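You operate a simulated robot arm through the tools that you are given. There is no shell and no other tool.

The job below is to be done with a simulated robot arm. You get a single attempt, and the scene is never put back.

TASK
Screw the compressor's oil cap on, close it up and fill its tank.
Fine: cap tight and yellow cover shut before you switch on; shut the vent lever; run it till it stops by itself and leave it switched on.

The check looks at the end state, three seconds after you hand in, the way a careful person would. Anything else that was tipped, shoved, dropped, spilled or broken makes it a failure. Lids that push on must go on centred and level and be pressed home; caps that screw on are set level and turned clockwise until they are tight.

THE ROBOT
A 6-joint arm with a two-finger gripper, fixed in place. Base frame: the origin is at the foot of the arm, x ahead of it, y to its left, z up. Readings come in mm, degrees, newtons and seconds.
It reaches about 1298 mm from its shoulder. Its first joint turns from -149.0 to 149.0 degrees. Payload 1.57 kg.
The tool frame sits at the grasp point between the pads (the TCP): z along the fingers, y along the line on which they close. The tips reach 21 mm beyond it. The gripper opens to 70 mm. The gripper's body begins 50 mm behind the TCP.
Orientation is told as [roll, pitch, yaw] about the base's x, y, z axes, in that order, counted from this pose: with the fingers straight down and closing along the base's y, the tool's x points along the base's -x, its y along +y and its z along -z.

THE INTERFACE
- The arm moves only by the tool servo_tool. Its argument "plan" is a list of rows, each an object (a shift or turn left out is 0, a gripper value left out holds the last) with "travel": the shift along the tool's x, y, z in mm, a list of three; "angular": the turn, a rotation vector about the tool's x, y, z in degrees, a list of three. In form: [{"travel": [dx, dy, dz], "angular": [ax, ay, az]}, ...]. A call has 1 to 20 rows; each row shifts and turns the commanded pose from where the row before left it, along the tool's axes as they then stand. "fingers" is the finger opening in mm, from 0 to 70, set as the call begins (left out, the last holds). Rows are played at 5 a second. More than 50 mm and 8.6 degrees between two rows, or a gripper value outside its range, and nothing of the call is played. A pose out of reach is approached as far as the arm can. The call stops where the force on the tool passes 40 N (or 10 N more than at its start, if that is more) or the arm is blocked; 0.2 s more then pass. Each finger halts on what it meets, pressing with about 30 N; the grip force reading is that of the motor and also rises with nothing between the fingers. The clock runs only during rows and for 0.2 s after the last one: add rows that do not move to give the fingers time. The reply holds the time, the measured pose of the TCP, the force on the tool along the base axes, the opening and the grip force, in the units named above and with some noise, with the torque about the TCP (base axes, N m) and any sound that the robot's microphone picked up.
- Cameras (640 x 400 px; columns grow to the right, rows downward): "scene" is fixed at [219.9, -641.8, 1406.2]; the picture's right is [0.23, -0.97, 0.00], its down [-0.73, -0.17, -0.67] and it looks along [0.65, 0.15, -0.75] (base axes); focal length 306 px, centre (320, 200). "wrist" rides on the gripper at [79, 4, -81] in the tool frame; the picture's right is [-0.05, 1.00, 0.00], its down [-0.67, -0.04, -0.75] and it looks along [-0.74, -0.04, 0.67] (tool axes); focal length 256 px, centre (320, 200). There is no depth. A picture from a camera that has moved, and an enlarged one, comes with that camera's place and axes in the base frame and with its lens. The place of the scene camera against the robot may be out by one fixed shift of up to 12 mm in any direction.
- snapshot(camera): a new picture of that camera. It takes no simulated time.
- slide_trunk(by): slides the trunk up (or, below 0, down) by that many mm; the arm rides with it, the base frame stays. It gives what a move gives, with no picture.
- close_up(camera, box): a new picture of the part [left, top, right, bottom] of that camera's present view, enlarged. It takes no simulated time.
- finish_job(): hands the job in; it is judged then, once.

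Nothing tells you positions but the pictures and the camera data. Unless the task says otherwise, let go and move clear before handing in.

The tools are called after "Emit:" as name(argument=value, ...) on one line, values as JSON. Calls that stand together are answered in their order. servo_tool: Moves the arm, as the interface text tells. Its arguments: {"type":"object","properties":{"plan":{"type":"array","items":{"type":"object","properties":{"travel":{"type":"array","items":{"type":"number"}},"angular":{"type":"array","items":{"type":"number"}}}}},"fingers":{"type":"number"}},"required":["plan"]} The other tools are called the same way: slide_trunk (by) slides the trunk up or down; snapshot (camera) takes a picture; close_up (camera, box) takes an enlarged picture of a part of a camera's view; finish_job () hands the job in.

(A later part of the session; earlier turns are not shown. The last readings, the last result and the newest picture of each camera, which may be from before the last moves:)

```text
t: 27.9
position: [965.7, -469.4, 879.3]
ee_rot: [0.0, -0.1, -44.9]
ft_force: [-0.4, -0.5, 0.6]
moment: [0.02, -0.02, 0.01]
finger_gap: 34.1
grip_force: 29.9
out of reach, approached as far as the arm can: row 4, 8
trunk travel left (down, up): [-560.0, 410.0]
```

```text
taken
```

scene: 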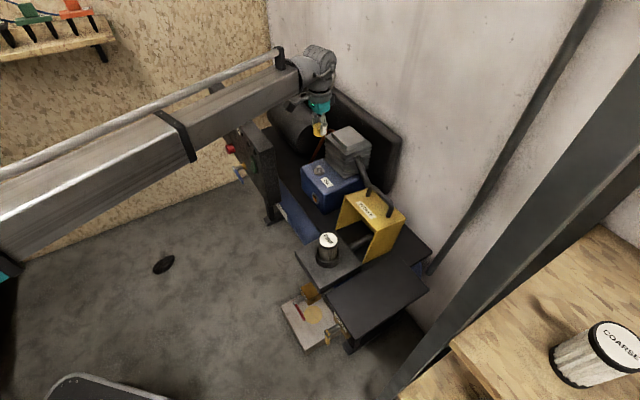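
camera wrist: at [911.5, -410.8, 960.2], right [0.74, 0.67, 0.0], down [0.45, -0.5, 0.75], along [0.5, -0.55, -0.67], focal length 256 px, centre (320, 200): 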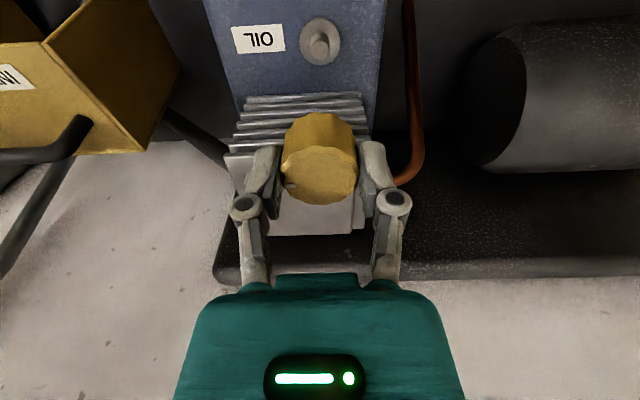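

The cap is now above the oil neck. I'll zoom in to line it up.

Emit:
close_up(camera="wrist", box=[280, 0, 370, 80])

Emit:
close_up(camera="wrist", box=[210, 80, 430, 240])

```text
5.00 times, centred on (325, 40) of wrist
camera zoom: at [911.5, -410.8, 960.2], right [0.74, 0.67, 0.0], down [0.45, -0.5, 0.75], along [0.5, -0.55, -0.67], focal length 1280 px, centre (295, 1000)
```

zoom: 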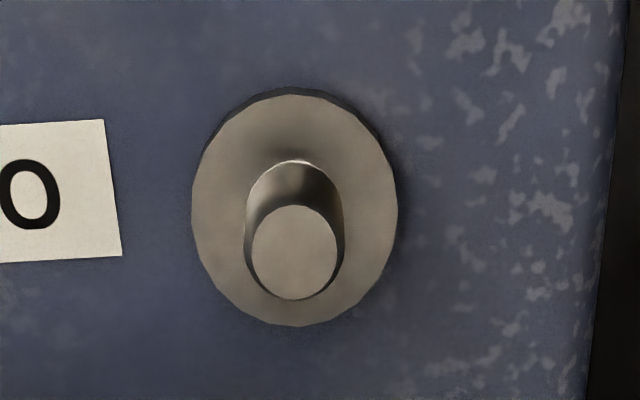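

```text
2.50 times, centred on (320, 160) of wrist
camera zoom: at [911.5, -410.8, 960.2], right [0.74, 0.67, 0.0], down [0.45, -0.5, 0.75], along [0.5, -0.55, -0.67], focal length 640 px, centre (320, 300)
```

zoom: 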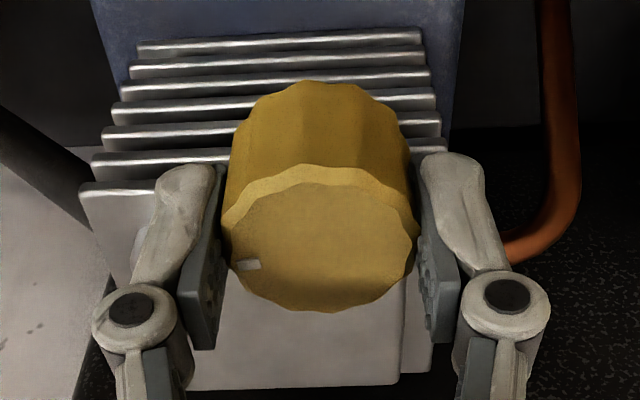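

Stub top is at about (964.4, -469.9, 715), so the alignment is within a millimetre. I'll wind the wrist counter-clockwise 96° so there is room to screw clockwise, with a tiny centring shift.

Emit:
servo_tool(plan=[{"travel": [0.6, -0.3, 0]}, {"angular": [0, 0, -8]}, {"angular": [0, 0, -8]}, {"angular": [0, 0, -8]}, {"angular": [0, 0, -8]}, {"angular": [0, 0, -8]}, {"angular": [0, 0, -8]}, {"angular": [0, 0, -8]}, {"angular": [0, 0, -8]}, {"angular": [0, 0, -8]}, {"angular": [0, 0, -8]}, {"angular": [0, 0, -8]}, {"angular": [0, 0, -8]}, {"travel": [0, 0, 0]}])

Emit:
slide_trunk(by=-110)

Emit:
snapshot(camera="wrist")

Emit:
snapshot(camera="scene")

```text
t: 30.9
position: [966.2, -470.9, 880.4]
ee_rot: [0.1, -0.1, 51.1]
ft_force: [0.1, -0.4, -0.7]
moment: [0.0, -0.03, -0.01]
finger_gap: 33.9
grip_force: 29.7
trunk travel left (down, up): [-560.0, 410.0]
```

```text
t: 32.3
position: [966.8, -471.2, 768.7]
ee_rot: [-0.1, 0.0, 51.1]
ft_force: [0.5, -0.1, -0.2]
moment: [-0.04, -0.02, -0.01]
finger_gap: 33.7
grip_force: 30.1
trunk travel left (down, up): [-450.0, 520.0]
```

```text
taken
camera wrist: at [912.1, -528.9, 850.3], right [-0.74, 0.67, 0.0], down [0.45, 0.5, 0.74], along [0.5, 0.55, -0.67], focal length 256 px, centre (320, 200)
```

wrist: 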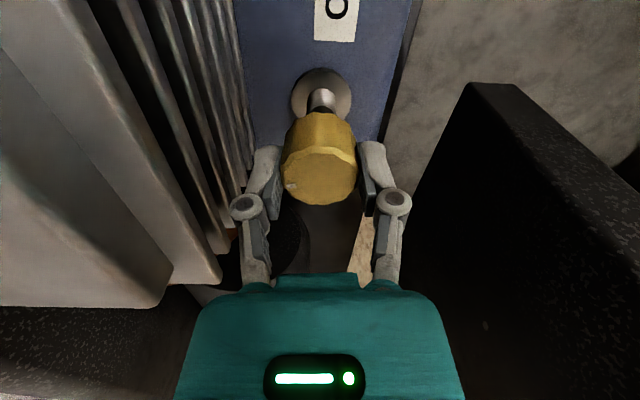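

```text
taken
```

scene: 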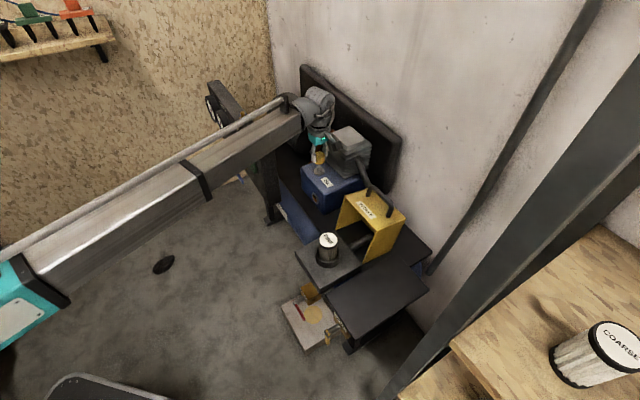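

Emit:
close_up(camera="wrist", box=[250, 50, 390, 220])

Emit:
close_up(camera="scene", box=[280, 80, 380, 220])

```text
2.35 times, centred on (320, 135) of wrist
camera zoom: at [912.1, -528.9, 850.3], right [-0.74, 0.67, 0.0], down [0.45, 0.5, 0.74], along [0.5, 0.55, -0.67], focal length 602 px, centre (320, 353)
```

zoom: 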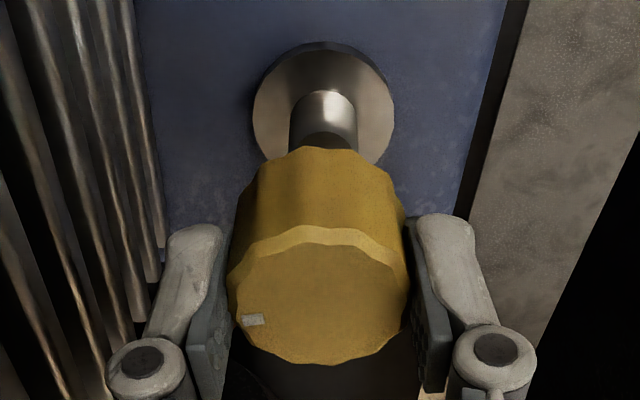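

```text
2.86 times, centred on (330, 150) of scene
camera zoom: at [219.9, -641.8, 1406.2], right [0.23, -0.97, 0.0], down [-0.73, -0.17, -0.67], along [0.65, 0.15, -0.75], focal length 876 px, centre (291, 343)
```

zoom: 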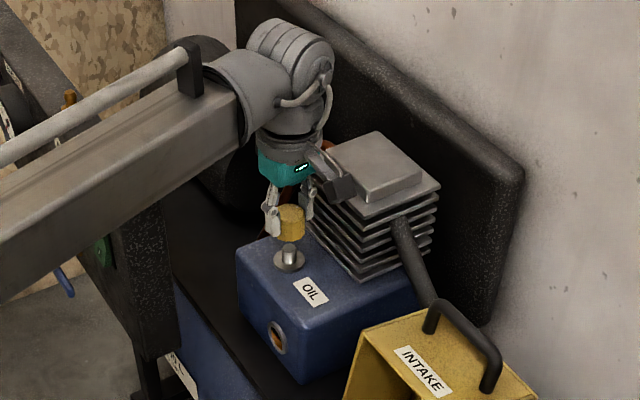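

The cap needs about 1 mm of centring. I'll apply it and lower to just above the neck.

Emit:
servo_tool(plan=[{"travel": [0.9, 0.95, 0]}, {"travel": [0, 0, 0]}, {"travel": [0, 0, 0]}])

Emit:
slide_trunk(by=-22)

Emit:
close_up(camera="wrist", box=[250, 70, 390, 220])

Emit:
close_up(camera="scene", box=[295, 130, 345, 190])

```text
t: 33.1
position: [965.0, -471.0, 769.8]
ee_rot: [-0.1, 0.0, 51.0]
ft_force: [-0.7, -0.1, -0.8]
moment: [-0.01, -0.04, 0.0]
finger_gap: 33.9
grip_force: 29.9
trunk travel left (down, up): [-450.0, 520.0]
```

```text
t: 33.8
position: [965.6, -470.7, 747.1]
ee_rot: [-0.1, -0.1, 51.1]
ft_force: [-0.8, -0.3, -0.3]
moment: [-0.03, -0.02, -0.02]
finger_gap: 33.8
grip_force: 30.2
trunk travel left (down, up): [-428.0, 542.0]
```

```text
2.67 times, centred on (320, 145) of wrist
camera zoom: at [910.9, -529.1, 828.3], right [-0.74, 0.67, 0.0], down [0.45, 0.5, 0.74], along [0.5, 0.55, -0.67], focal length 683 px, centre (320, 347)
```

zoom: 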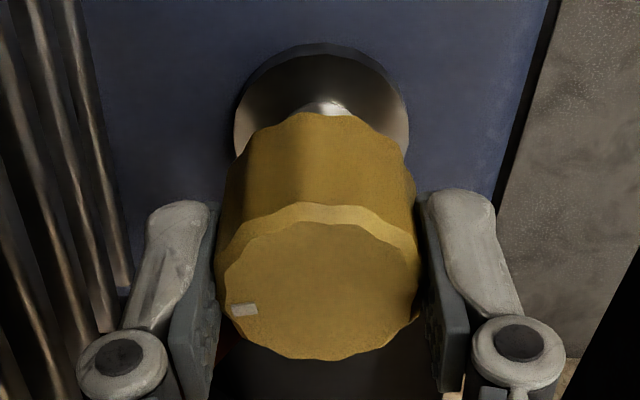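

```text
6.67 times, centred on (320, 160) of scene
camera zoom: at [219.9, -641.8, 1406.2], right [0.23, -0.97, 0.0], down [-0.73, -0.17, -0.67], along [0.65, 0.15, -0.75], focal length 2043 px, centre (320, 467)
```

zoom: 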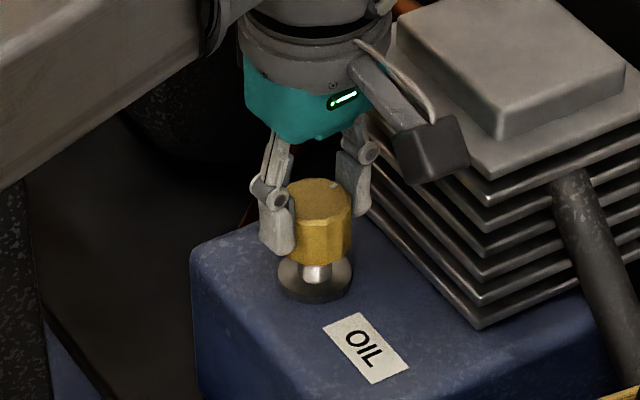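

Emit:
close_up(camera="scene", box=[308, 148, 332, 176])

Emit:
close_up(camera="wrist", box=[290, 80, 350, 130])

```text
14.29 times, centred on (320, 162) of scene
camera zoom: at [219.9, -641.8, 1406.2], right [0.23, -0.97, 0.0], down [-0.73, -0.17, -0.67], along [0.65, 0.15, -0.75], focal length 4378 px, centre (320, 743)
```

zoom: 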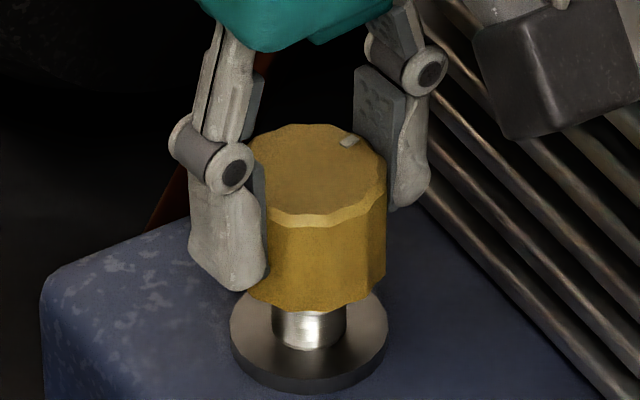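

```text
8.00 times, centred on (320, 105) of wrist
camera zoom: at [910.9, -529.1, 828.3], right [-0.74, 0.67, 0.0], down [0.45, 0.5, 0.74], along [0.5, 0.55, -0.67], focal length 2048 px, centre (320, 960)
```

zoom: 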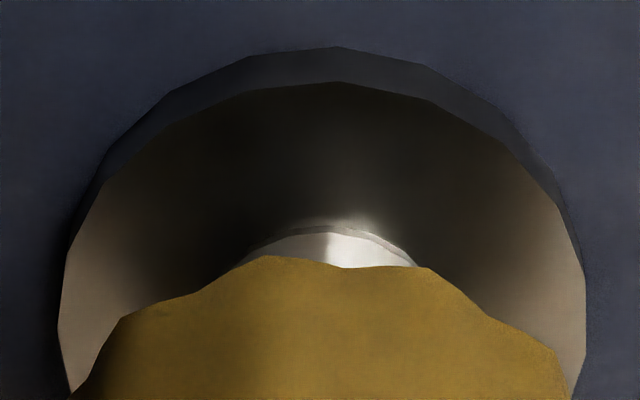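

The wrist and scene views disagree slightly about centring along the compressor axis. I'll rise 10 mm, turn back to yaw -45 and check that direction directly.

Emit:
slide_trunk(by=8)

Emit:
servo_tool(plan=[{"angular": [0, 0, 8]}, {"angular": [0, 0, 8]}, {"angular": [0, 0, 8]}, {"angular": [0, 0, 8]}, {"angular": [0, 0, 8]}, {"angular": [0, 0, 8]}, {"angular": [0, 0, 8]}, {"angular": [0, 0, 8]}, {"angular": [0, 0, 8]}, {"angular": [0, 0, 8]}, {"angular": [0, 0, 8]}, {"angular": [0, 0, 8]}, {"travel": [0, 0, 0]}, {"travel": [0, 0, 0]}])

Emit:
close_up(camera="wrist", box=[250, 70, 390, 220])

Emit:
close_up(camera="wrist", box=[280, 70, 360, 120])

Emit:
close_up(camera="scene", box=[308, 148, 332, 176])

```text
t: 34.3
position: [965.7, -470.7, 754.9]
ee_rot: [0.0, 0.0, 51.0]
ft_force: [-0.2, 0.2, -1.1]
moment: [-0.03, 0.01, -0.01]
finger_gap: 33.6
grip_force: 30.0
trunk travel left (down, up): [-436.0, 534.0]
```

```text
t: 37.3
position: [964.4, -470.8, 753.9]
ee_rot: [0.0, 0.0, -45.1]
ft_force: [-0.6, 0.7, -0.4]
moment: [-0.01, -0.01, 0.0]
finger_gap: 33.8
grip_force: 30.1
trunk travel left (down, up): [-436.0, 534.0]
```

```text
2.67 times, centred on (320, 145) of wrist
camera zoom: at [911.6, -410.4, 836.1], right [0.74, 0.67, 0.0], down [0.45, -0.5, 0.75], along [0.5, -0.56, -0.67], focal length 683 px, centre (320, 347)
```

zoom: 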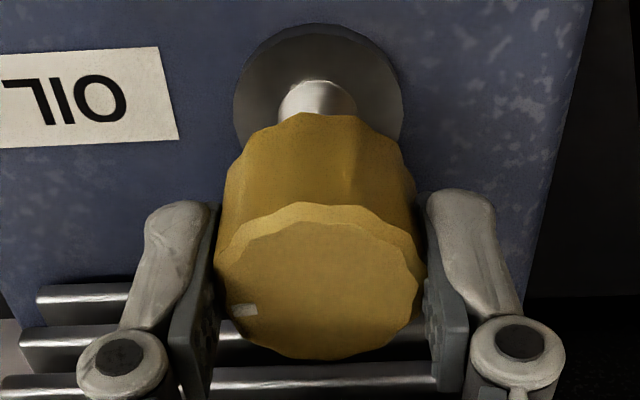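

```text
8.00 times, centred on (320, 95) of wrist
camera zoom: at [911.6, -410.4, 836.1], right [0.74, 0.67, 0.0], down [0.45, -0.5, 0.75], along [0.5, -0.56, -0.67], focal length 2048 px, centre (320, 1040)
```

zoom: 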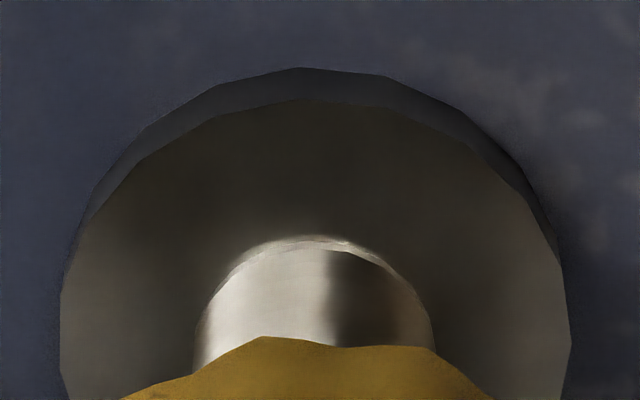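

```text
14.29 times, centred on (320, 162) of scene
camera zoom: at [219.9, -641.8, 1406.2], right [0.23, -0.97, 0.0], down [-0.73, -0.17, -0.67], along [0.65, 0.15, -0.75], focal length 4378 px, centre (320, 743)
```

zoom: 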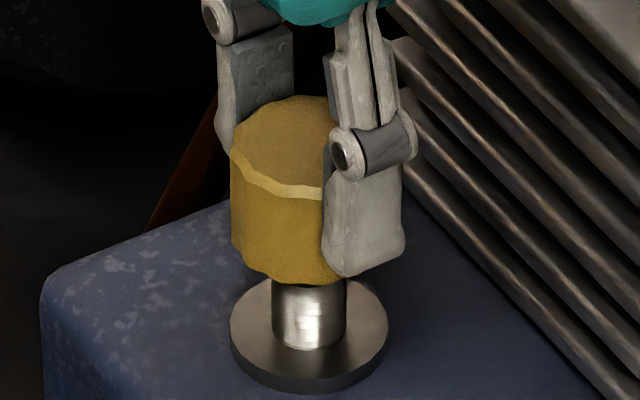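

The cap sits about 2.5 mm off-centre in the grip along the tool's x axis, which explains the disagreement. I'll shift to bring the cap over the neck and wind back counter-clockwise about the cap's own axis.

Emit:
servo_tool(plan=[{"travel": [-2.5, 0, 0]}, {"travel": [0, 0, 0]}, {"travel": [0, 0, 0]}])

Emit:
close_up(camera="scene", box=[308, 148, 332, 176])

Emit:
servo_tool(plan=[{"travel": [0.066, 0.345, 0], "angular": [0, 0, -8]}, {"travel": [0.066, 0.345, 0], "angular": [0, 0, -8]}, {"travel": [0.066, 0.345, 0], "angular": [0, 0, -8]}, {"travel": [0.066, 0.345, 0], "angular": [0, 0, -8]}, {"travel": [0.066, 0.345, 0], "angular": [0, 0, -8]}, {"travel": [0.066, 0.345, 0], "angular": [0, 0, -8]}, {"travel": [0.066, 0.345, 0], "angular": [0, 0, -8]}, {"travel": [0.066, 0.345, 0], "angular": [0, 0, -8]}, {"travel": [0.066, 0.345, 0], "angular": [0, 0, -8]}, {"travel": [0.066, 0.345, 0], "angular": [0, 0, -8]}, {"travel": [0.066, 0.345, 0], "angular": [0, 0, -8]}, {"travel": [0.066, 0.345, 0], "angular": [0, 0, -8]}, {"travel": [0, 0, 0]}, {"travel": [0, 0, 0]}])

Emit:
close_up(camera="scene", box=[308, 148, 332, 176])

Emit:
close_up(camera="wrist", box=[250, 70, 390, 220])

```text
t: 38.1
position: [966.8, -473.1, 753.6]
ee_rot: [0.1, -0.1, -45.0]
ft_force: [0.5, 0.0, -1.2]
moment: [0.0, 0.0, 0.03]
finger_gap: 33.7
grip_force: 30.2
trunk travel left (down, up): [-436.0, 534.0]
```

```text
14.29 times, centred on (320, 162) of scene
camera zoom: at [219.9, -641.8, 1406.2], right [0.23, -0.97, 0.0], down [-0.73, -0.17, -0.67], along [0.65, 0.15, -0.75], focal length 4378 px, centre (320, 743)
```

zoom: 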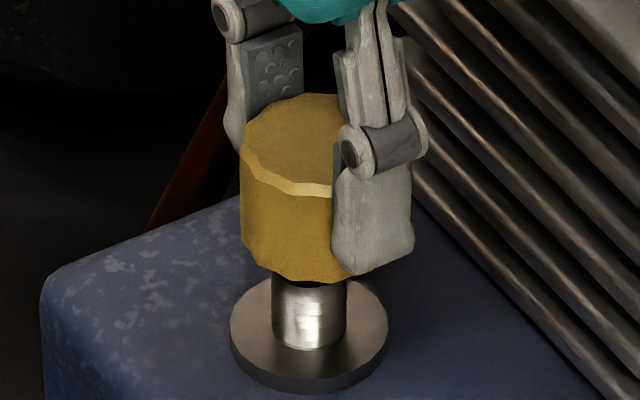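

```text
t: 41.1
position: [966.0, -470.0, 754.5]
ee_rot: [-0.2, 0.0, 50.9]
ft_force: [0.4, 0.6, -0.9]
moment: [0.0, 0.02, 0.01]
finger_gap: 33.8
grip_force: 29.7
trunk travel left (down, up): [-436.0, 534.0]
```

```text
14.29 times, centred on (320, 162) of scene
camera zoom: at [219.9, -641.8, 1406.2], right [0.23, -0.97, 0.0], down [-0.73, -0.17, -0.67], along [0.65, 0.15, -0.75], focal length 4378 px, centre (320, 743)
```

zoom: 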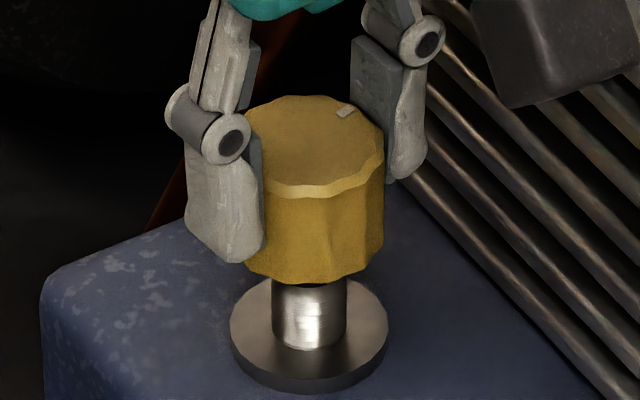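

```text
2.67 times, centred on (320, 145) of wrist
camera zoom: at [911.6, -528.3, 836.2], right [-0.74, 0.67, 0.0], down [0.45, 0.5, 0.74], along [0.5, 0.55, -0.67], focal length 683 px, centre (320, 347)
```

zoom: 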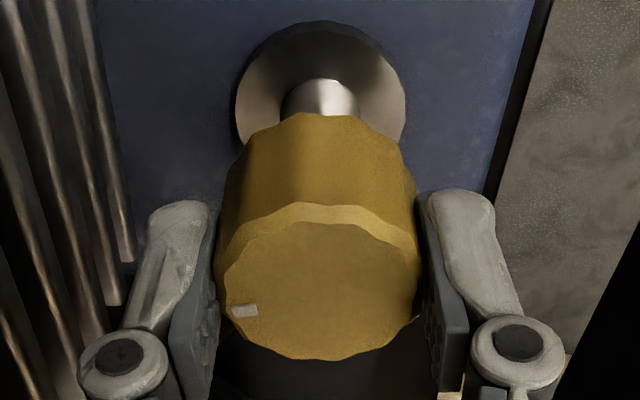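

Emit:
servo_tool(plan=[{"travel": [-1.7, 0.25, 0]}, {"travel": [0, 0, 0]}, {"travel": [0, 0, 0]}])

Emit:
close_up(camera="scene", box=[308, 148, 332, 176])

Emit:
close_up(camera="wrist", box=[250, 70, 390, 220])

```text
t: 41.9
position: [967.4, -466.6, 754.6]
ee_rot: [0.0, 0.1, 51.0]
ft_force: [0.1, -0.2, 0.2]
moment: [0.0, 0.01, -0.03]
finger_gap: 33.8
grip_force: 30.1
trunk travel left (down, up): [-436.0, 534.0]
```

```text
14.29 times, centred on (320, 162) of scene
camera zoom: at [219.9, -641.8, 1406.2], right [0.23, -0.97, 0.0], down [-0.73, -0.17, -0.67], along [0.65, 0.15, -0.75], focal length 4378 px, centre (320, 743)
```

zoom: 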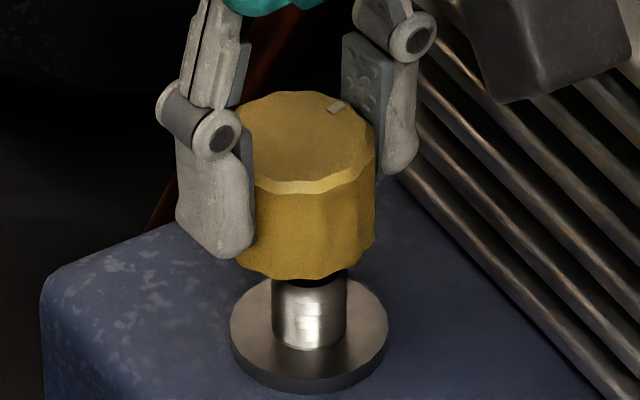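

```text
2.67 times, centred on (320, 145) of wrist
camera zoom: at [912.4, -525.9, 836.2], right [-0.74, 0.67, 0.0], down [0.45, 0.5, 0.74], along [0.5, 0.55, -0.67], focal length 683 px, centre (320, 347)
```

zoom: 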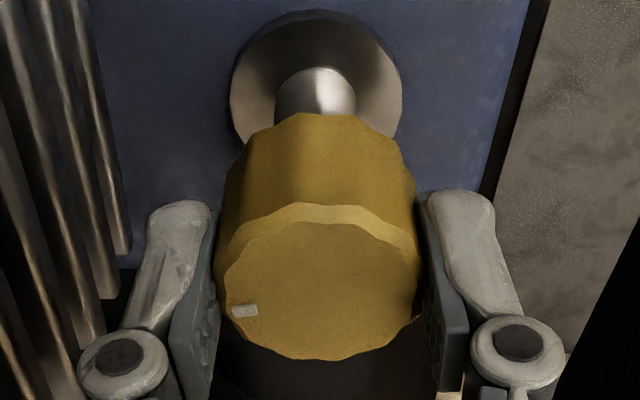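

Emit:
servo_tool(plan=[{"travel": [0, -1.2, 0]}, {"travel": [0, 0, 0]}, {"travel": [0, 0, 0]}, {"travel": [0, 0, 0]}])

Emit:
close_up(camera="scene", box=[308, 148, 332, 176])

Emit:
close_up(camera="wrist", box=[250, 70, 390, 220])

```text
t: 42.9
position: [966.0, -468.3, 754.2]
ee_rot: [0.0, 0.0, 50.9]
ft_force: [-0.5, 0.5, -0.9]
moment: [0.03, -0.02, 0.0]
finger_gap: 33.7
grip_force: 30.1
trunk travel left (down, up): [-436.0, 534.0]
```

```text
14.29 times, centred on (320, 162) of scene
camera zoom: at [219.9, -641.8, 1406.2], right [0.23, -0.97, 0.0], down [-0.73, -0.17, -0.67], along [0.65, 0.15, -0.75], focal length 4378 px, centre (320, 743)
```

zoom: 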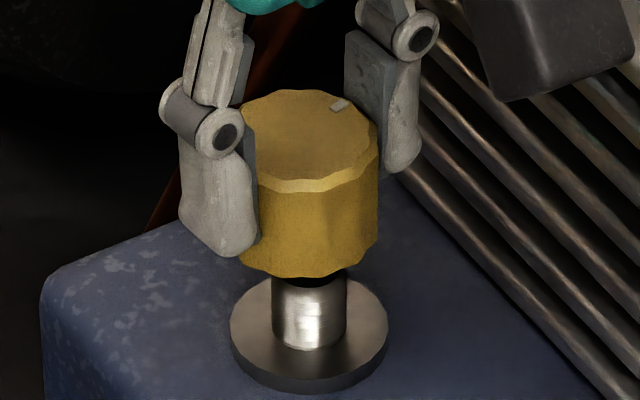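

```text
2.67 times, centred on (320, 145) of wrist
camera zoom: at [913.1, -526.4, 836.2], right [-0.74, 0.67, 0.0], down [0.45, 0.5, 0.74], along [0.5, 0.55, -0.67], focal length 683 px, centre (320, 347)
```

zoom: 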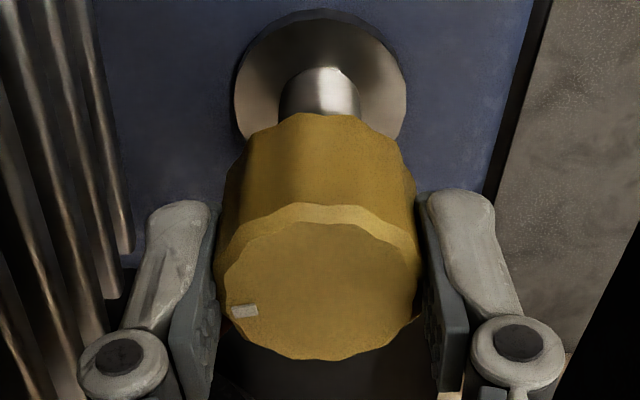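

Both views now show the cap centred over the neck. I'll lower in small steps until I feel contact.

Emit:
slide_trunk(by=-12)

Emit:
slide_trunk(by=-2)

Emit:
close_up(camera="scene", box=[308, 148, 332, 176])

Emit:
close_up(camera="wrist", box=[250, 70, 390, 220])

```text
t: 43.5
position: [968.4, -468.2, 743.1]
ee_rot: [0.0, 0.0, 51.0]
ft_force: [-0.2, 0.8, -0.6]
moment: [-0.01, 0.02, 0.03]
finger_gap: 33.7
grip_force: 29.9
trunk travel left (down, up): [-424.0, 546.0]
```

```text
t: 44.1
position: [966.7, -468.5, 741.3]
ee_rot: [0.0, 0.1, 50.9]
ft_force: [-3.3, -1.9, 1.7]
moment: [-0.09, 0.13, 0.04]
finger_gap: 33.8
grip_force: 29.9
trunk travel left (down, up): [-422.0, 548.0]
```

```text
14.29 times, centred on (320, 162) of scene
camera zoom: at [219.9, -641.8, 1406.2], right [0.23, -0.97, 0.0], down [-0.73, -0.17, -0.67], along [0.65, 0.15, -0.75], focal length 4378 px, centre (320, 743)
```

zoom: 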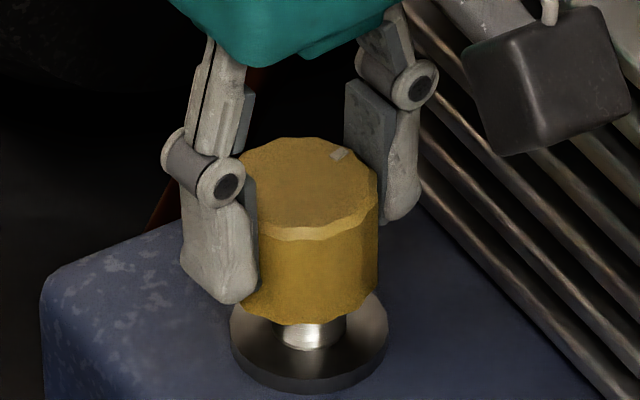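

```text
2.67 times, centred on (320, 145) of wrist
camera zoom: at [912.1, -526.7, 822.7], right [-0.74, 0.67, 0.0], down [0.45, 0.5, 0.74], along [0.5, 0.55, -0.67], focal length 683 px, centre (320, 347)
```

zoom: 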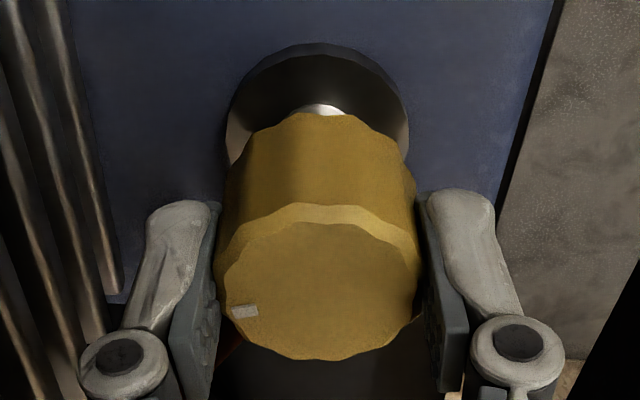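

I feel light contact on the chamfer (side force about 4 N). I'll ease the cap sideways in the direction of that force and continue down.

Emit:
servo_tool(plan=[{"travel": [0.6, 0.3, 0]}, {"travel": [0, 0, 0]}, {"travel": [0, 0, 0]}])

Emit:
slide_trunk(by=-1.5)

```text
t: 44.9
position: [966.4, -468.2, 740.1]
ee_rot: [-0.1, 0.0, 51.0]
ft_force: [-3.1, -0.5, 0.2]
moment: [-0.03, 0.11, 0.01]
finger_gap: 33.7
grip_force: 29.8
trunk travel left (down, up): [-422.0, 548.0]
```

```text
t: 45.4
position: [967.2, -470.3, 740.7]
ee_rot: [-0.2, 0.0, 51.0]
ft_force: [-4.2, -3.1, 4.7]
moment: [-0.11, 0.15, 0.0]
finger_gap: 33.7
grip_force: 30.3
trunk travel left (down, up): [-421.0, 549.0]
```

Emit:
servo_tool(plan=[{"travel": [0.8, 0.2, 0]}, {"travel": [0, 0, 0]}, {"travel": [0, 0, 0]}])

Emit:
close_up(camera="scene", box=[308, 148, 332, 176])

Emit:
close_up(camera="wrist", box=[250, 70, 390, 220])

```text
t: 46.2
position: [965.5, -468.7, 739.1]
ee_rot: [-0.1, 0.0, 51.0]
ft_force: [-0.2, -2.4, 1.9]
moment: [-0.09, 0.04, -0.02]
finger_gap: 33.7
grip_force: 29.8
trunk travel left (down, up): [-421.0, 549.0]
```

```text
14.29 times, centred on (320, 162) of scene
camera zoom: at [219.9, -641.8, 1406.2], right [0.23, -0.97, 0.0], down [-0.73, -0.17, -0.67], along [0.65, 0.15, -0.75], focal length 4378 px, centre (320, 743)
```

zoom: 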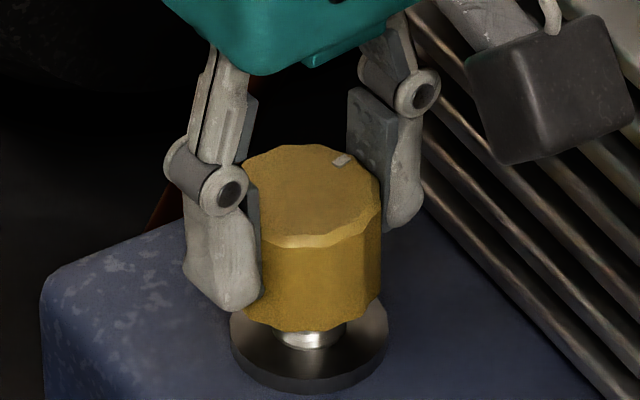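

```text
2.67 times, centred on (320, 145) of wrist
camera zoom: at [911.4, -527.5, 821.0], right [-0.74, 0.67, 0.0], down [0.45, 0.5, 0.75], along [0.5, 0.55, -0.67], focal length 683 px, centre (320, 347)
```

zoom: 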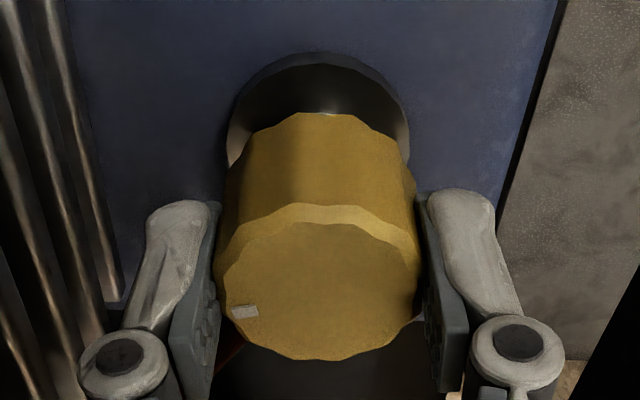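

Emit:
servo_tool(plan=[{"travel": [0, -0.6, 0]}, {"travel": [0, 0, 0]}, {"travel": [0, 0, 0]}])

Emit:
slide_trunk(by=-1.5)

```text
t: 47.0
position: [966.6, -468.9, 740.6]
ee_rot: [0.0, 0.0, 51.1]
ft_force: [-4.2, -1.0, 0.6]
moment: [-0.03, 0.16, -0.04]
finger_gap: 33.9
grip_force: 29.9
trunk travel left (down, up): [-421.0, 549.0]
```

```text
t: 47.5
position: [965.6, -469.1, 737.5]
ee_rot: [0.0, 0.1, 51.0]
ft_force: [-5.9, -2.6, -0.6]
moment: [-0.05, 0.17, 0.0]
finger_gap: 33.9
grip_force: 30.4
trunk travel left (down, up): [-419.0, 551.0]
```

Emit:
servo_tool(plan=[{"travel": [0.8, 0.4, 0]}, {"travel": [0, 0, 0]}, {"travel": [0, 0, 0]}])

Emit:
slide_trunk(by=-1.5)

Emit:
close_up(camera="scene", box=[308, 148, 332, 176])

Emit:
close_up(camera="wrist", box=[250, 70, 390, 220])

```text
t: 48.3
position: [965.4, -469.7, 738.1]
ee_rot: [-0.1, 0.1, 51.1]
ft_force: [-0.6, -0.8, -0.6]
moment: [-0.04, 0.0, -0.01]
finger_gap: 33.6
grip_force: 30.5
trunk travel left (down, up): [-419.0, 551.0]
```

```text
t: 48.8
position: [965.4, -468.7, 736.2]
ee_rot: [0.0, -0.1, 50.9]
ft_force: [-0.5, -0.3, -0.2]
moment: [-0.01, -0.02, 0.0]
finger_gap: 33.8
grip_force: 29.6
trunk travel left (down, up): [-418.0, 552.0]
```

```text
14.29 times, centred on (320, 162) of scene
camera zoom: at [219.9, -641.8, 1406.2], right [0.23, -0.97, 0.0], down [-0.73, -0.17, -0.67], along [0.65, 0.15, -0.75], focal length 4378 px, centre (320, 743)
```

zoom: 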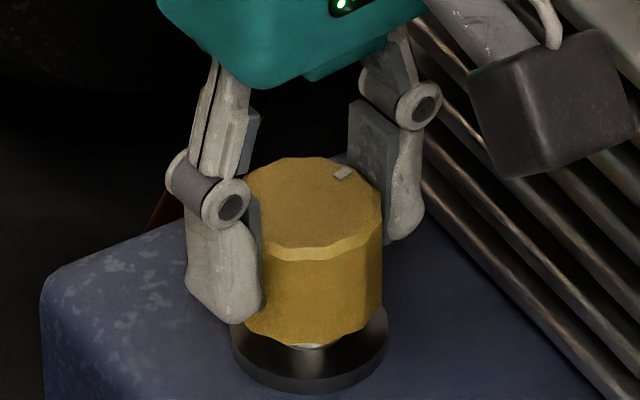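

```text
2.67 times, centred on (320, 145) of wrist
camera zoom: at [911.0, -528.0, 817.7], right [-0.74, 0.67, 0.0], down [0.45, 0.5, 0.74], along [0.5, 0.55, -0.67], focal length 683 px, centre (320, 347)
```

zoom: 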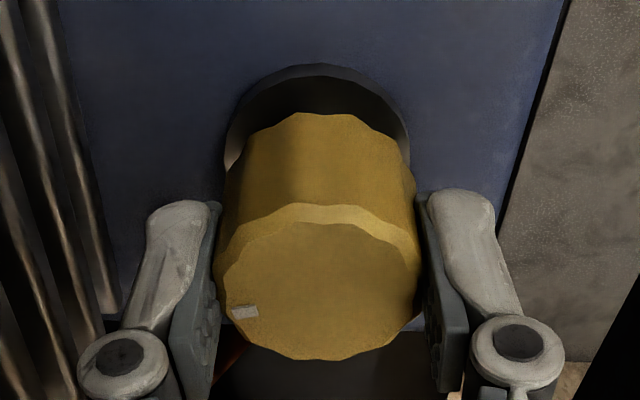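

Forces are near zero and the cap is sliding down over the neck, centred. I'll continue down until the thread resists.

Emit:
slide_trunk(by=-2)

Emit:
slide_trunk(by=-2)

Emit:
slide_trunk(by=-1)

```text
t: 49.3
position: [965.5, -469.4, 735.0]
ee_rot: [-0.1, 0.0, 51.1]
ft_force: [0.4, -0.3, -0.6]
moment: [0.03, 0.01, -0.01]
finger_gap: 33.8
grip_force: 30.4
trunk travel left (down, up): [-416.0, 554.0]
```

```text
t: 49.8
position: [964.8, -468.7, 731.5]
ee_rot: [0.0, 0.1, 51.0]
ft_force: [-0.2, 0.1, -0.7]
moment: [0.01, -0.01, -0.03]
finger_gap: 33.9
grip_force: 29.8
trunk travel left (down, up): [-414.0, 556.0]
```

```text
t: 50.3
position: [965.2, -469.5, 729.9]
ee_rot: [-0.2, 0.0, 51.1]
ft_force: [1.5, -0.8, 0.9]
moment: [-0.04, -0.02, -0.03]
finger_gap: 33.9
grip_force: 29.8
trunk travel left (down, up): [-413.0, 557.0]
```

Emit:
slide_trunk(by=-1)

Emit:
close_up(camera="scene", box=[308, 148, 332, 176])

Emit:
close_up(camera="wrist", box=[250, 70, 390, 220])

```text
t: 50.9
position: [965.5, -469.8, 730.9]
ee_rot: [-0.1, 0.0, 51.0]
ft_force: [-0.2, -1.5, 0.0]
moment: [0.0, 0.0, -0.02]
finger_gap: 33.5
grip_force: 29.4
trunk travel left (down, up): [-412.0, 558.0]
```

```text
14.29 times, centred on (320, 162) of scene
camera zoom: at [219.9, -641.8, 1406.2], right [0.23, -0.97, 0.0], down [-0.73, -0.17, -0.67], along [0.65, 0.15, -0.75], focal length 4378 px, centre (320, 743)
```

zoom: 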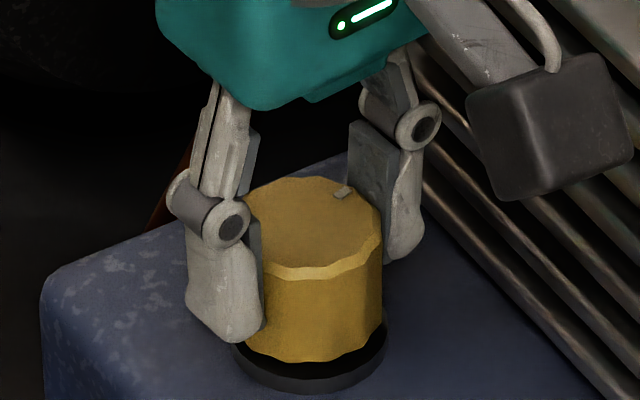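

```text
2.67 times, centred on (320, 145) of wrist
camera zoom: at [911.0, -528.0, 811.8], right [-0.74, 0.67, 0.0], down [0.45, 0.5, 0.74], along [0.5, 0.55, -0.67], focal length 683 px, centre (320, 347)
```

zoom: 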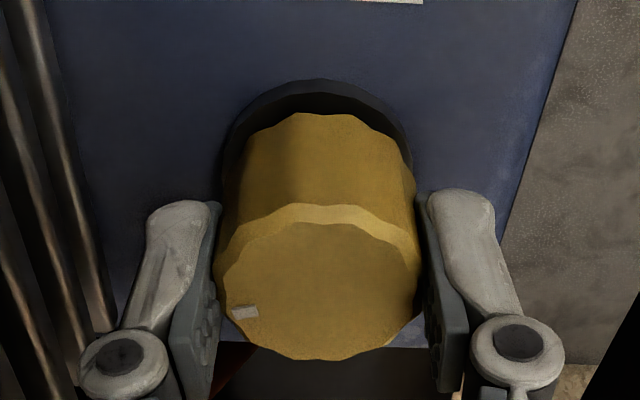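

Emit:
slide_trunk(by=-1)

Emit:
slide_trunk(by=-1)

```text
t: 51.4
position: [966.0, -469.8, 728.8]
ee_rot: [0.0, 0.0, 50.9]
ft_force: [0.4, 0.2, -1.1]
moment: [-0.02, 0.0, -0.01]
finger_gap: 33.7
grip_force: 30.0
trunk travel left (down, up): [-411.0, 559.0]
```

```text
t: 51.9
position: [965.4, -469.4, 728.5]
ee_rot: [0.0, 0.0, 51.0]
ft_force: [0.4, -0.3, -0.4]
moment: [0.0, -0.07, -0.01]
finger_gap: 33.8
grip_force: 30.4
trunk travel left (down, up): [-410.0, 560.0]
```

Emit:
slide_trunk(by=-1)

Emit:
slide_trunk(by=-1)

Emit:
close_up(camera="scene", box=[308, 148, 332, 176])

Emit:
close_up(camera="wrist", box=[250, 70, 390, 220])

```text
t: 52.4
position: [965.7, -470.1, 727.3]
ee_rot: [0.0, 0.0, 51.0]
ft_force: [0.4, 0.7, 0.0]
moment: [0.02, -0.03, 0.02]
finger_gap: 33.2
grip_force: 29.8
trunk travel left (down, up): [-409.0, 561.0]
```

```text
t: 52.9
position: [965.3, -470.3, 726.5]
ee_rot: [-0.1, 0.0, 50.9]
ft_force: [1.4, -0.2, -0.8]
moment: [0.05, -0.03, -0.01]
finger_gap: 33.5
grip_force: 30.3
trunk travel left (down, up): [-408.0, 562.0]
```

```text
14.29 times, centred on (320, 162) of scene
camera zoom: at [219.9, -641.8, 1406.2], right [0.23, -0.97, 0.0], down [-0.73, -0.17, -0.67], along [0.65, 0.15, -0.75], focal length 4378 px, centre (320, 743)
```

zoom: 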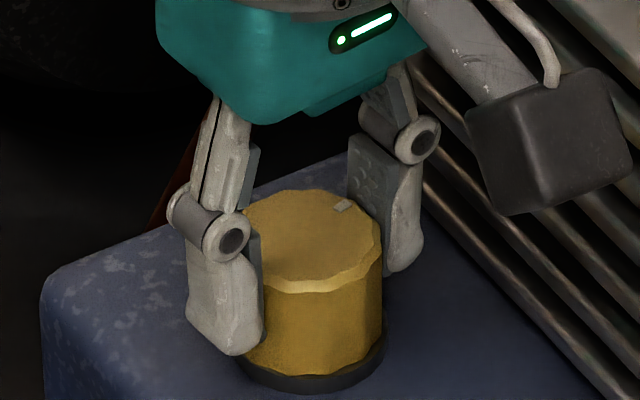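

```text
2.67 times, centred on (320, 145) of wrist
camera zoom: at [910.9, -528.0, 807.8], right [-0.74, 0.67, 0.0], down [0.45, 0.5, 0.74], along [0.5, 0.55, -0.67], focal length 683 px, centre (320, 347)
```

zoom: 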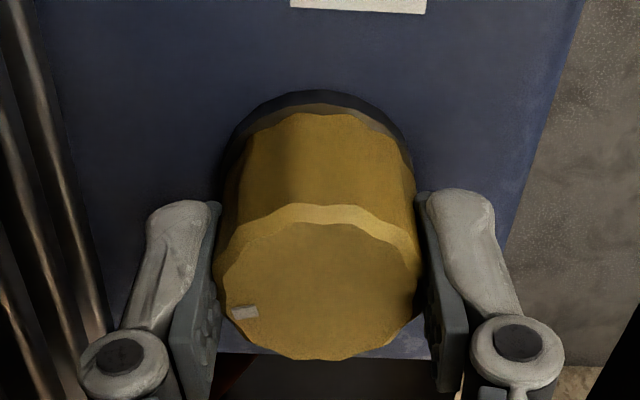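

The cap is only about 1–2 mm above the flange and still moving freely. I'll start turning it clockwise and watch force and torque.

Emit:
servo_tool(plan=[{"angular": [0, 0, 8]}, {"angular": [0, 0, 8]}, {"angular": [0, 0, 8]}, {"angular": [0, 0, 8]}, {"angular": [0, 0, 8]}, {"angular": [0, 0, 8]}, {"travel": [0, 0, 0]}])

Emit:
close_up(camera="wrist", box=[250, 70, 390, 220])

```text
t: 54.5
position: [964.8, -469.5, 727.4]
ee_rot: [-0.1, -0.1, 2.9]
ft_force: [0.3, -0.5, 8.6]
moment: [0.02, 0.0, -0.04]
finger_gap: 33.8
grip_force: 30.2
trunk travel left (down, up): [-408.0, 562.0]
```

```text
2.67 times, centred on (320, 145) of wrist
camera zoom: at [884.2, -468.5, 808.6], right [0.0, 1.0, 0.0], down [0.67, 0.0, 0.75], along [0.75, 0.0, -0.67], focal length 683 px, centre (320, 347)
```

zoom: 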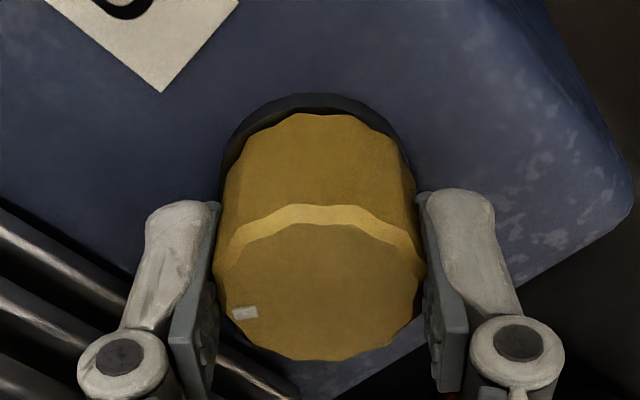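

Emit:
servo_tool(plan=[{"angular": [0, 0, 8]}, {"angular": [0, 0, 8]}, {"travel": [0, 0, 0]}])

Emit:
close_up(camera="scene", box=[308, 148, 332, 176])

```text
t: 55.3
position: [965.1, -469.4, 726.5]
ee_rot: [0.1, 0.0, -13.1]
ft_force: [-1.5, 0.4, 8.3]
moment: [0.04, 0.05, 0.02]
finger_gap: 33.9
grip_force: 30.0
trunk travel left (down, up): [-408.0, 562.0]
```

```text
14.29 times, centred on (320, 162) of scene
camera zoom: at [219.9, -641.8, 1406.2], right [0.23, -0.97, 0.0], down [-0.73, -0.17, -0.67], along [0.65, 0.15, -0.75], focal length 4378 px, centre (320, 743)
```

zoom: 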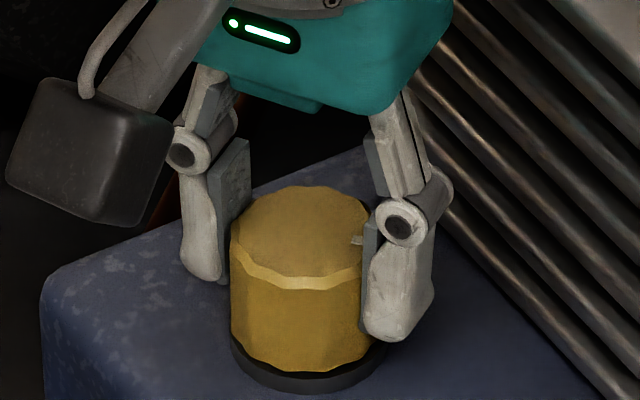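

Emit:
servo_tool(plan=[{"angular": [0, 0, 8]}, {"angular": [0, 0, 8]}, {"angular": [0, 0, 8]}, {"angular": [0, 0, 8]}, {"angular": [0, 0, 8]}, {"travel": [0, 0, 0]}])

Emit:
close_up(camera="wrist", box=[250, 70, 390, 220])

Emit:
close_up(camera="scene", box=[308, 148, 332, 176])

```text
t: 56.7
position: [964.2, -468.4, 727.1]
ee_rot: [0.0, -0.1, -53.0]
ft_force: [1.9, -0.3, 7.2]
moment: [-0.01, -0.06, 0.03]
finger_gap: 33.6
grip_force: 29.6
trunk travel left (down, up): [-408.0, 562.0]
```

```text
2.67 times, centred on (320, 145) of wrist
camera zoom: at [919.7, -402.8, 808.4], right [0.83, 0.56, 0.0], down [0.37, -0.55, 0.75], along [0.42, -0.62, -0.67], focal length 683 px, centre (320, 347)
```

zoom: 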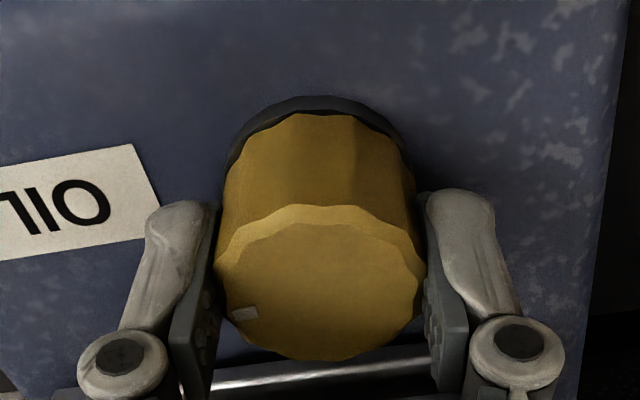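

```text
14.29 times, centred on (320, 162) of scene
camera zoom: at [219.9, -641.8, 1406.2], right [0.23, -0.97, 0.0], down [-0.73, -0.17, -0.67], along [0.65, 0.15, -0.75], focal length 4378 px, centre (320, 743)
```

zoom: 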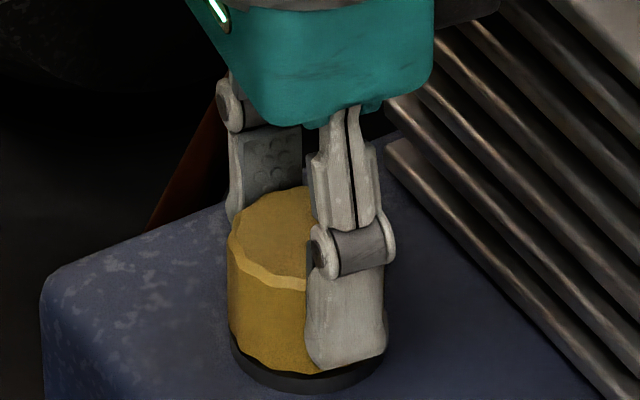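

The thread has engaged: the cap turns with the gripper and the upward push is slowly easing. I'll keep turning clockwise.

Emit:
servo_tool(plan=[{"angular": [0, 0, 8]}, {"angular": [0, 0, 8]}, {"angular": [0, 0, 8]}, {"angular": [0, 0, 8]}, {"angular": [0, 0, 8]}, {"angular": [0, 0, 8]}, {"angular": [0, 0, 8]}, {"angular": [0, 0, 8]}, {"angular": [0, 0, 8]}, {"angular": [0, 0, 8]}, {"travel": [0, 0, 0]}])

Emit:
snapshot(camera="wrist")

Emit:
snapshot(camera="scene")

```text
t: 59.1
position: [963.7, -469.1, 725.6]
ee_rot: [0.1, -0.1, -133.1]
ft_force: [0.8, -2.5, 5.8]
moment: [-0.03, -0.01, -0.01]
finger_gap: 33.7
grip_force: 29.4
trunk travel left (down, up): [-408.0, 562.0]
```

```text
taken
camera wrist: at [1020.6, -414.0, 808.3], right [0.69, -0.72, 0.0], down [-0.48, -0.46, 0.74], along [-0.54, -0.52, -0.67], focal length 256 px, centre (320, 200)
```

wrist: 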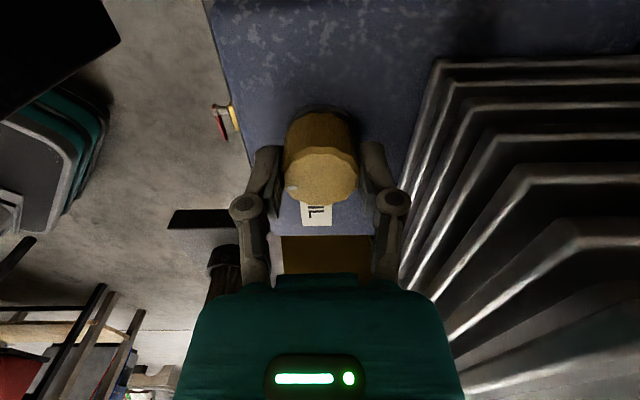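

```text
taken
```

scene: 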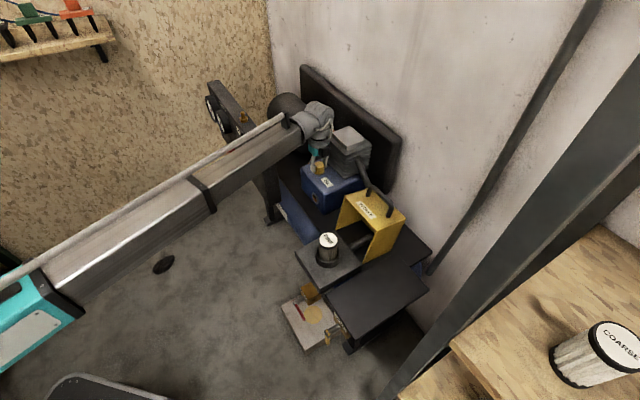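

Half a turn done. I'll open only slightly, because the fins are close, and wind back counter-clockwise to regrip.

Emit:
servo_tool(plan=[{"travel": [0, 0, 0]}, {"travel": [0, 0, 0]}, {"travel": [0, 0, 0]}], fingers=44)

Emit:
close_up(camera="wrist", box=[230, 80, 410, 240])

Emit:
close_up(camera="scene", box=[308, 148, 332, 176])

```text
t: 59.9
position: [964.3, -468.5, 725.4]
ee_rot: [0.1, 0.0, -132.9]
ft_force: [0.0, -0.1, 0.1]
moment: [-0.05, 0.02, 0.01]
finger_gap: 43.8
grip_force: 0.1
trunk travel left (down, up): [-408.0, 562.0]
```

```text
2.50 times, centred on (320, 160) of wrist
camera zoom: at [1020.8, -413.9, 807.8], right [0.69, -0.72, 0.0], down [-0.48, -0.46, 0.74], along [-0.54, -0.52, -0.67], focal length 640 px, centre (320, 300)
```

zoom: 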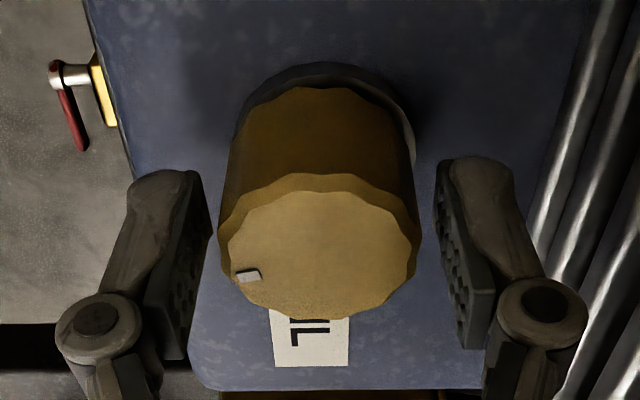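

```text
14.29 times, centred on (320, 162) of scene
camera zoom: at [219.9, -641.8, 1406.2], right [0.23, -0.97, 0.0], down [-0.73, -0.17, -0.67], along [0.65, 0.15, -0.75], focal length 4378 px, centre (320, 743)
```

zoom: 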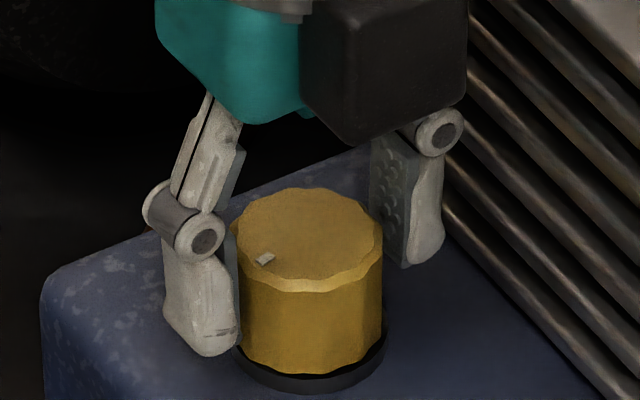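

Emit:
servo_tool(plan=[{"angular": [0, 0, -8.5]}, {"angular": [0, 0, -8.5]}, {"angular": [0, 0, -8.5]}, {"angular": [0, 0, -8.5]}, {"angular": [0, 0, -8.5]}, {"angular": [0, 0, -8.5]}, {"angular": [0, 0, -8.5]}, {"angular": [0, 0, -8.5]}, {"angular": [0, 0, -8.5]}, {"angular": [0, 0, -8.5]}, {"angular": [0, 0, -8.5]}, {"angular": [0, 0, -8.5]}, {"angular": [0, 0, -8.5]}, {"angular": [0, 0, -8.5]}, {"angular": [0, 0, -8.5]}, {"angular": [0, 0, -8.5]}, {"angular": [0, 0, -8.5]}, {"angular": [0, 0, -8.5]}, {"angular": [0, 0, -8.5]}, {"angular": [0, 0, -8.5]}])

Emit:
servo_tool(plan=[{"angular": [0, 0, -7]}, {"angular": [0, 0, -7]}, {"travel": [0, 0, 0]}])

Emit:
close_up(camera="wrist", box=[230, 80, 410, 240])

Emit:
close_up(camera="scene", box=[308, 148, 332, 176])

```text
t: 64.1
position: [964.1, -469.5, 726.1]
ee_rot: [-0.1, 0.0, 37.1]
ft_force: [0.5, -1.2, -0.5]
moment: [0.0, 0.01, 0.01]
finger_gap: 44.1
grip_force: 0.0
trunk travel left (down, up): [-408.0, 562.0]
```

```text
t: 64.9
position: [965.3, -469.2, 727.0]
ee_rot: [0.0, 0.0, 51.1]
ft_force: [-0.3, -0.5, 0.1]
moment: [-0.02, -0.04, 0.01]
finger_gap: 44.2
grip_force: 0.0
trunk travel left (down, up): [-408.0, 562.0]
```

```text
2.50 times, centred on (320, 160) of wrist
camera zoom: at [911.6, -527.9, 807.8], right [-0.74, 0.67, 0.0], down [0.45, 0.5, 0.74], along [0.5, 0.55, -0.67], focal length 640 px, centre (320, 300)
```

zoom: 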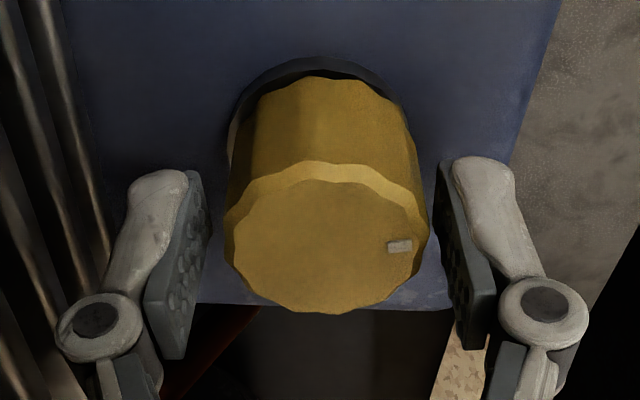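

```text
14.29 times, centred on (320, 162) of scene
camera zoom: at [219.9, -641.8, 1406.2], right [0.23, -0.97, 0.0], down [-0.73, -0.17, -0.67], along [0.65, 0.15, -0.75], focal length 4378 px, centre (320, 743)
```

zoom: 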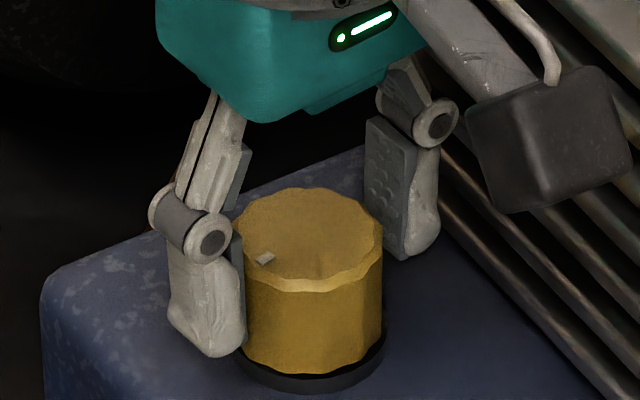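

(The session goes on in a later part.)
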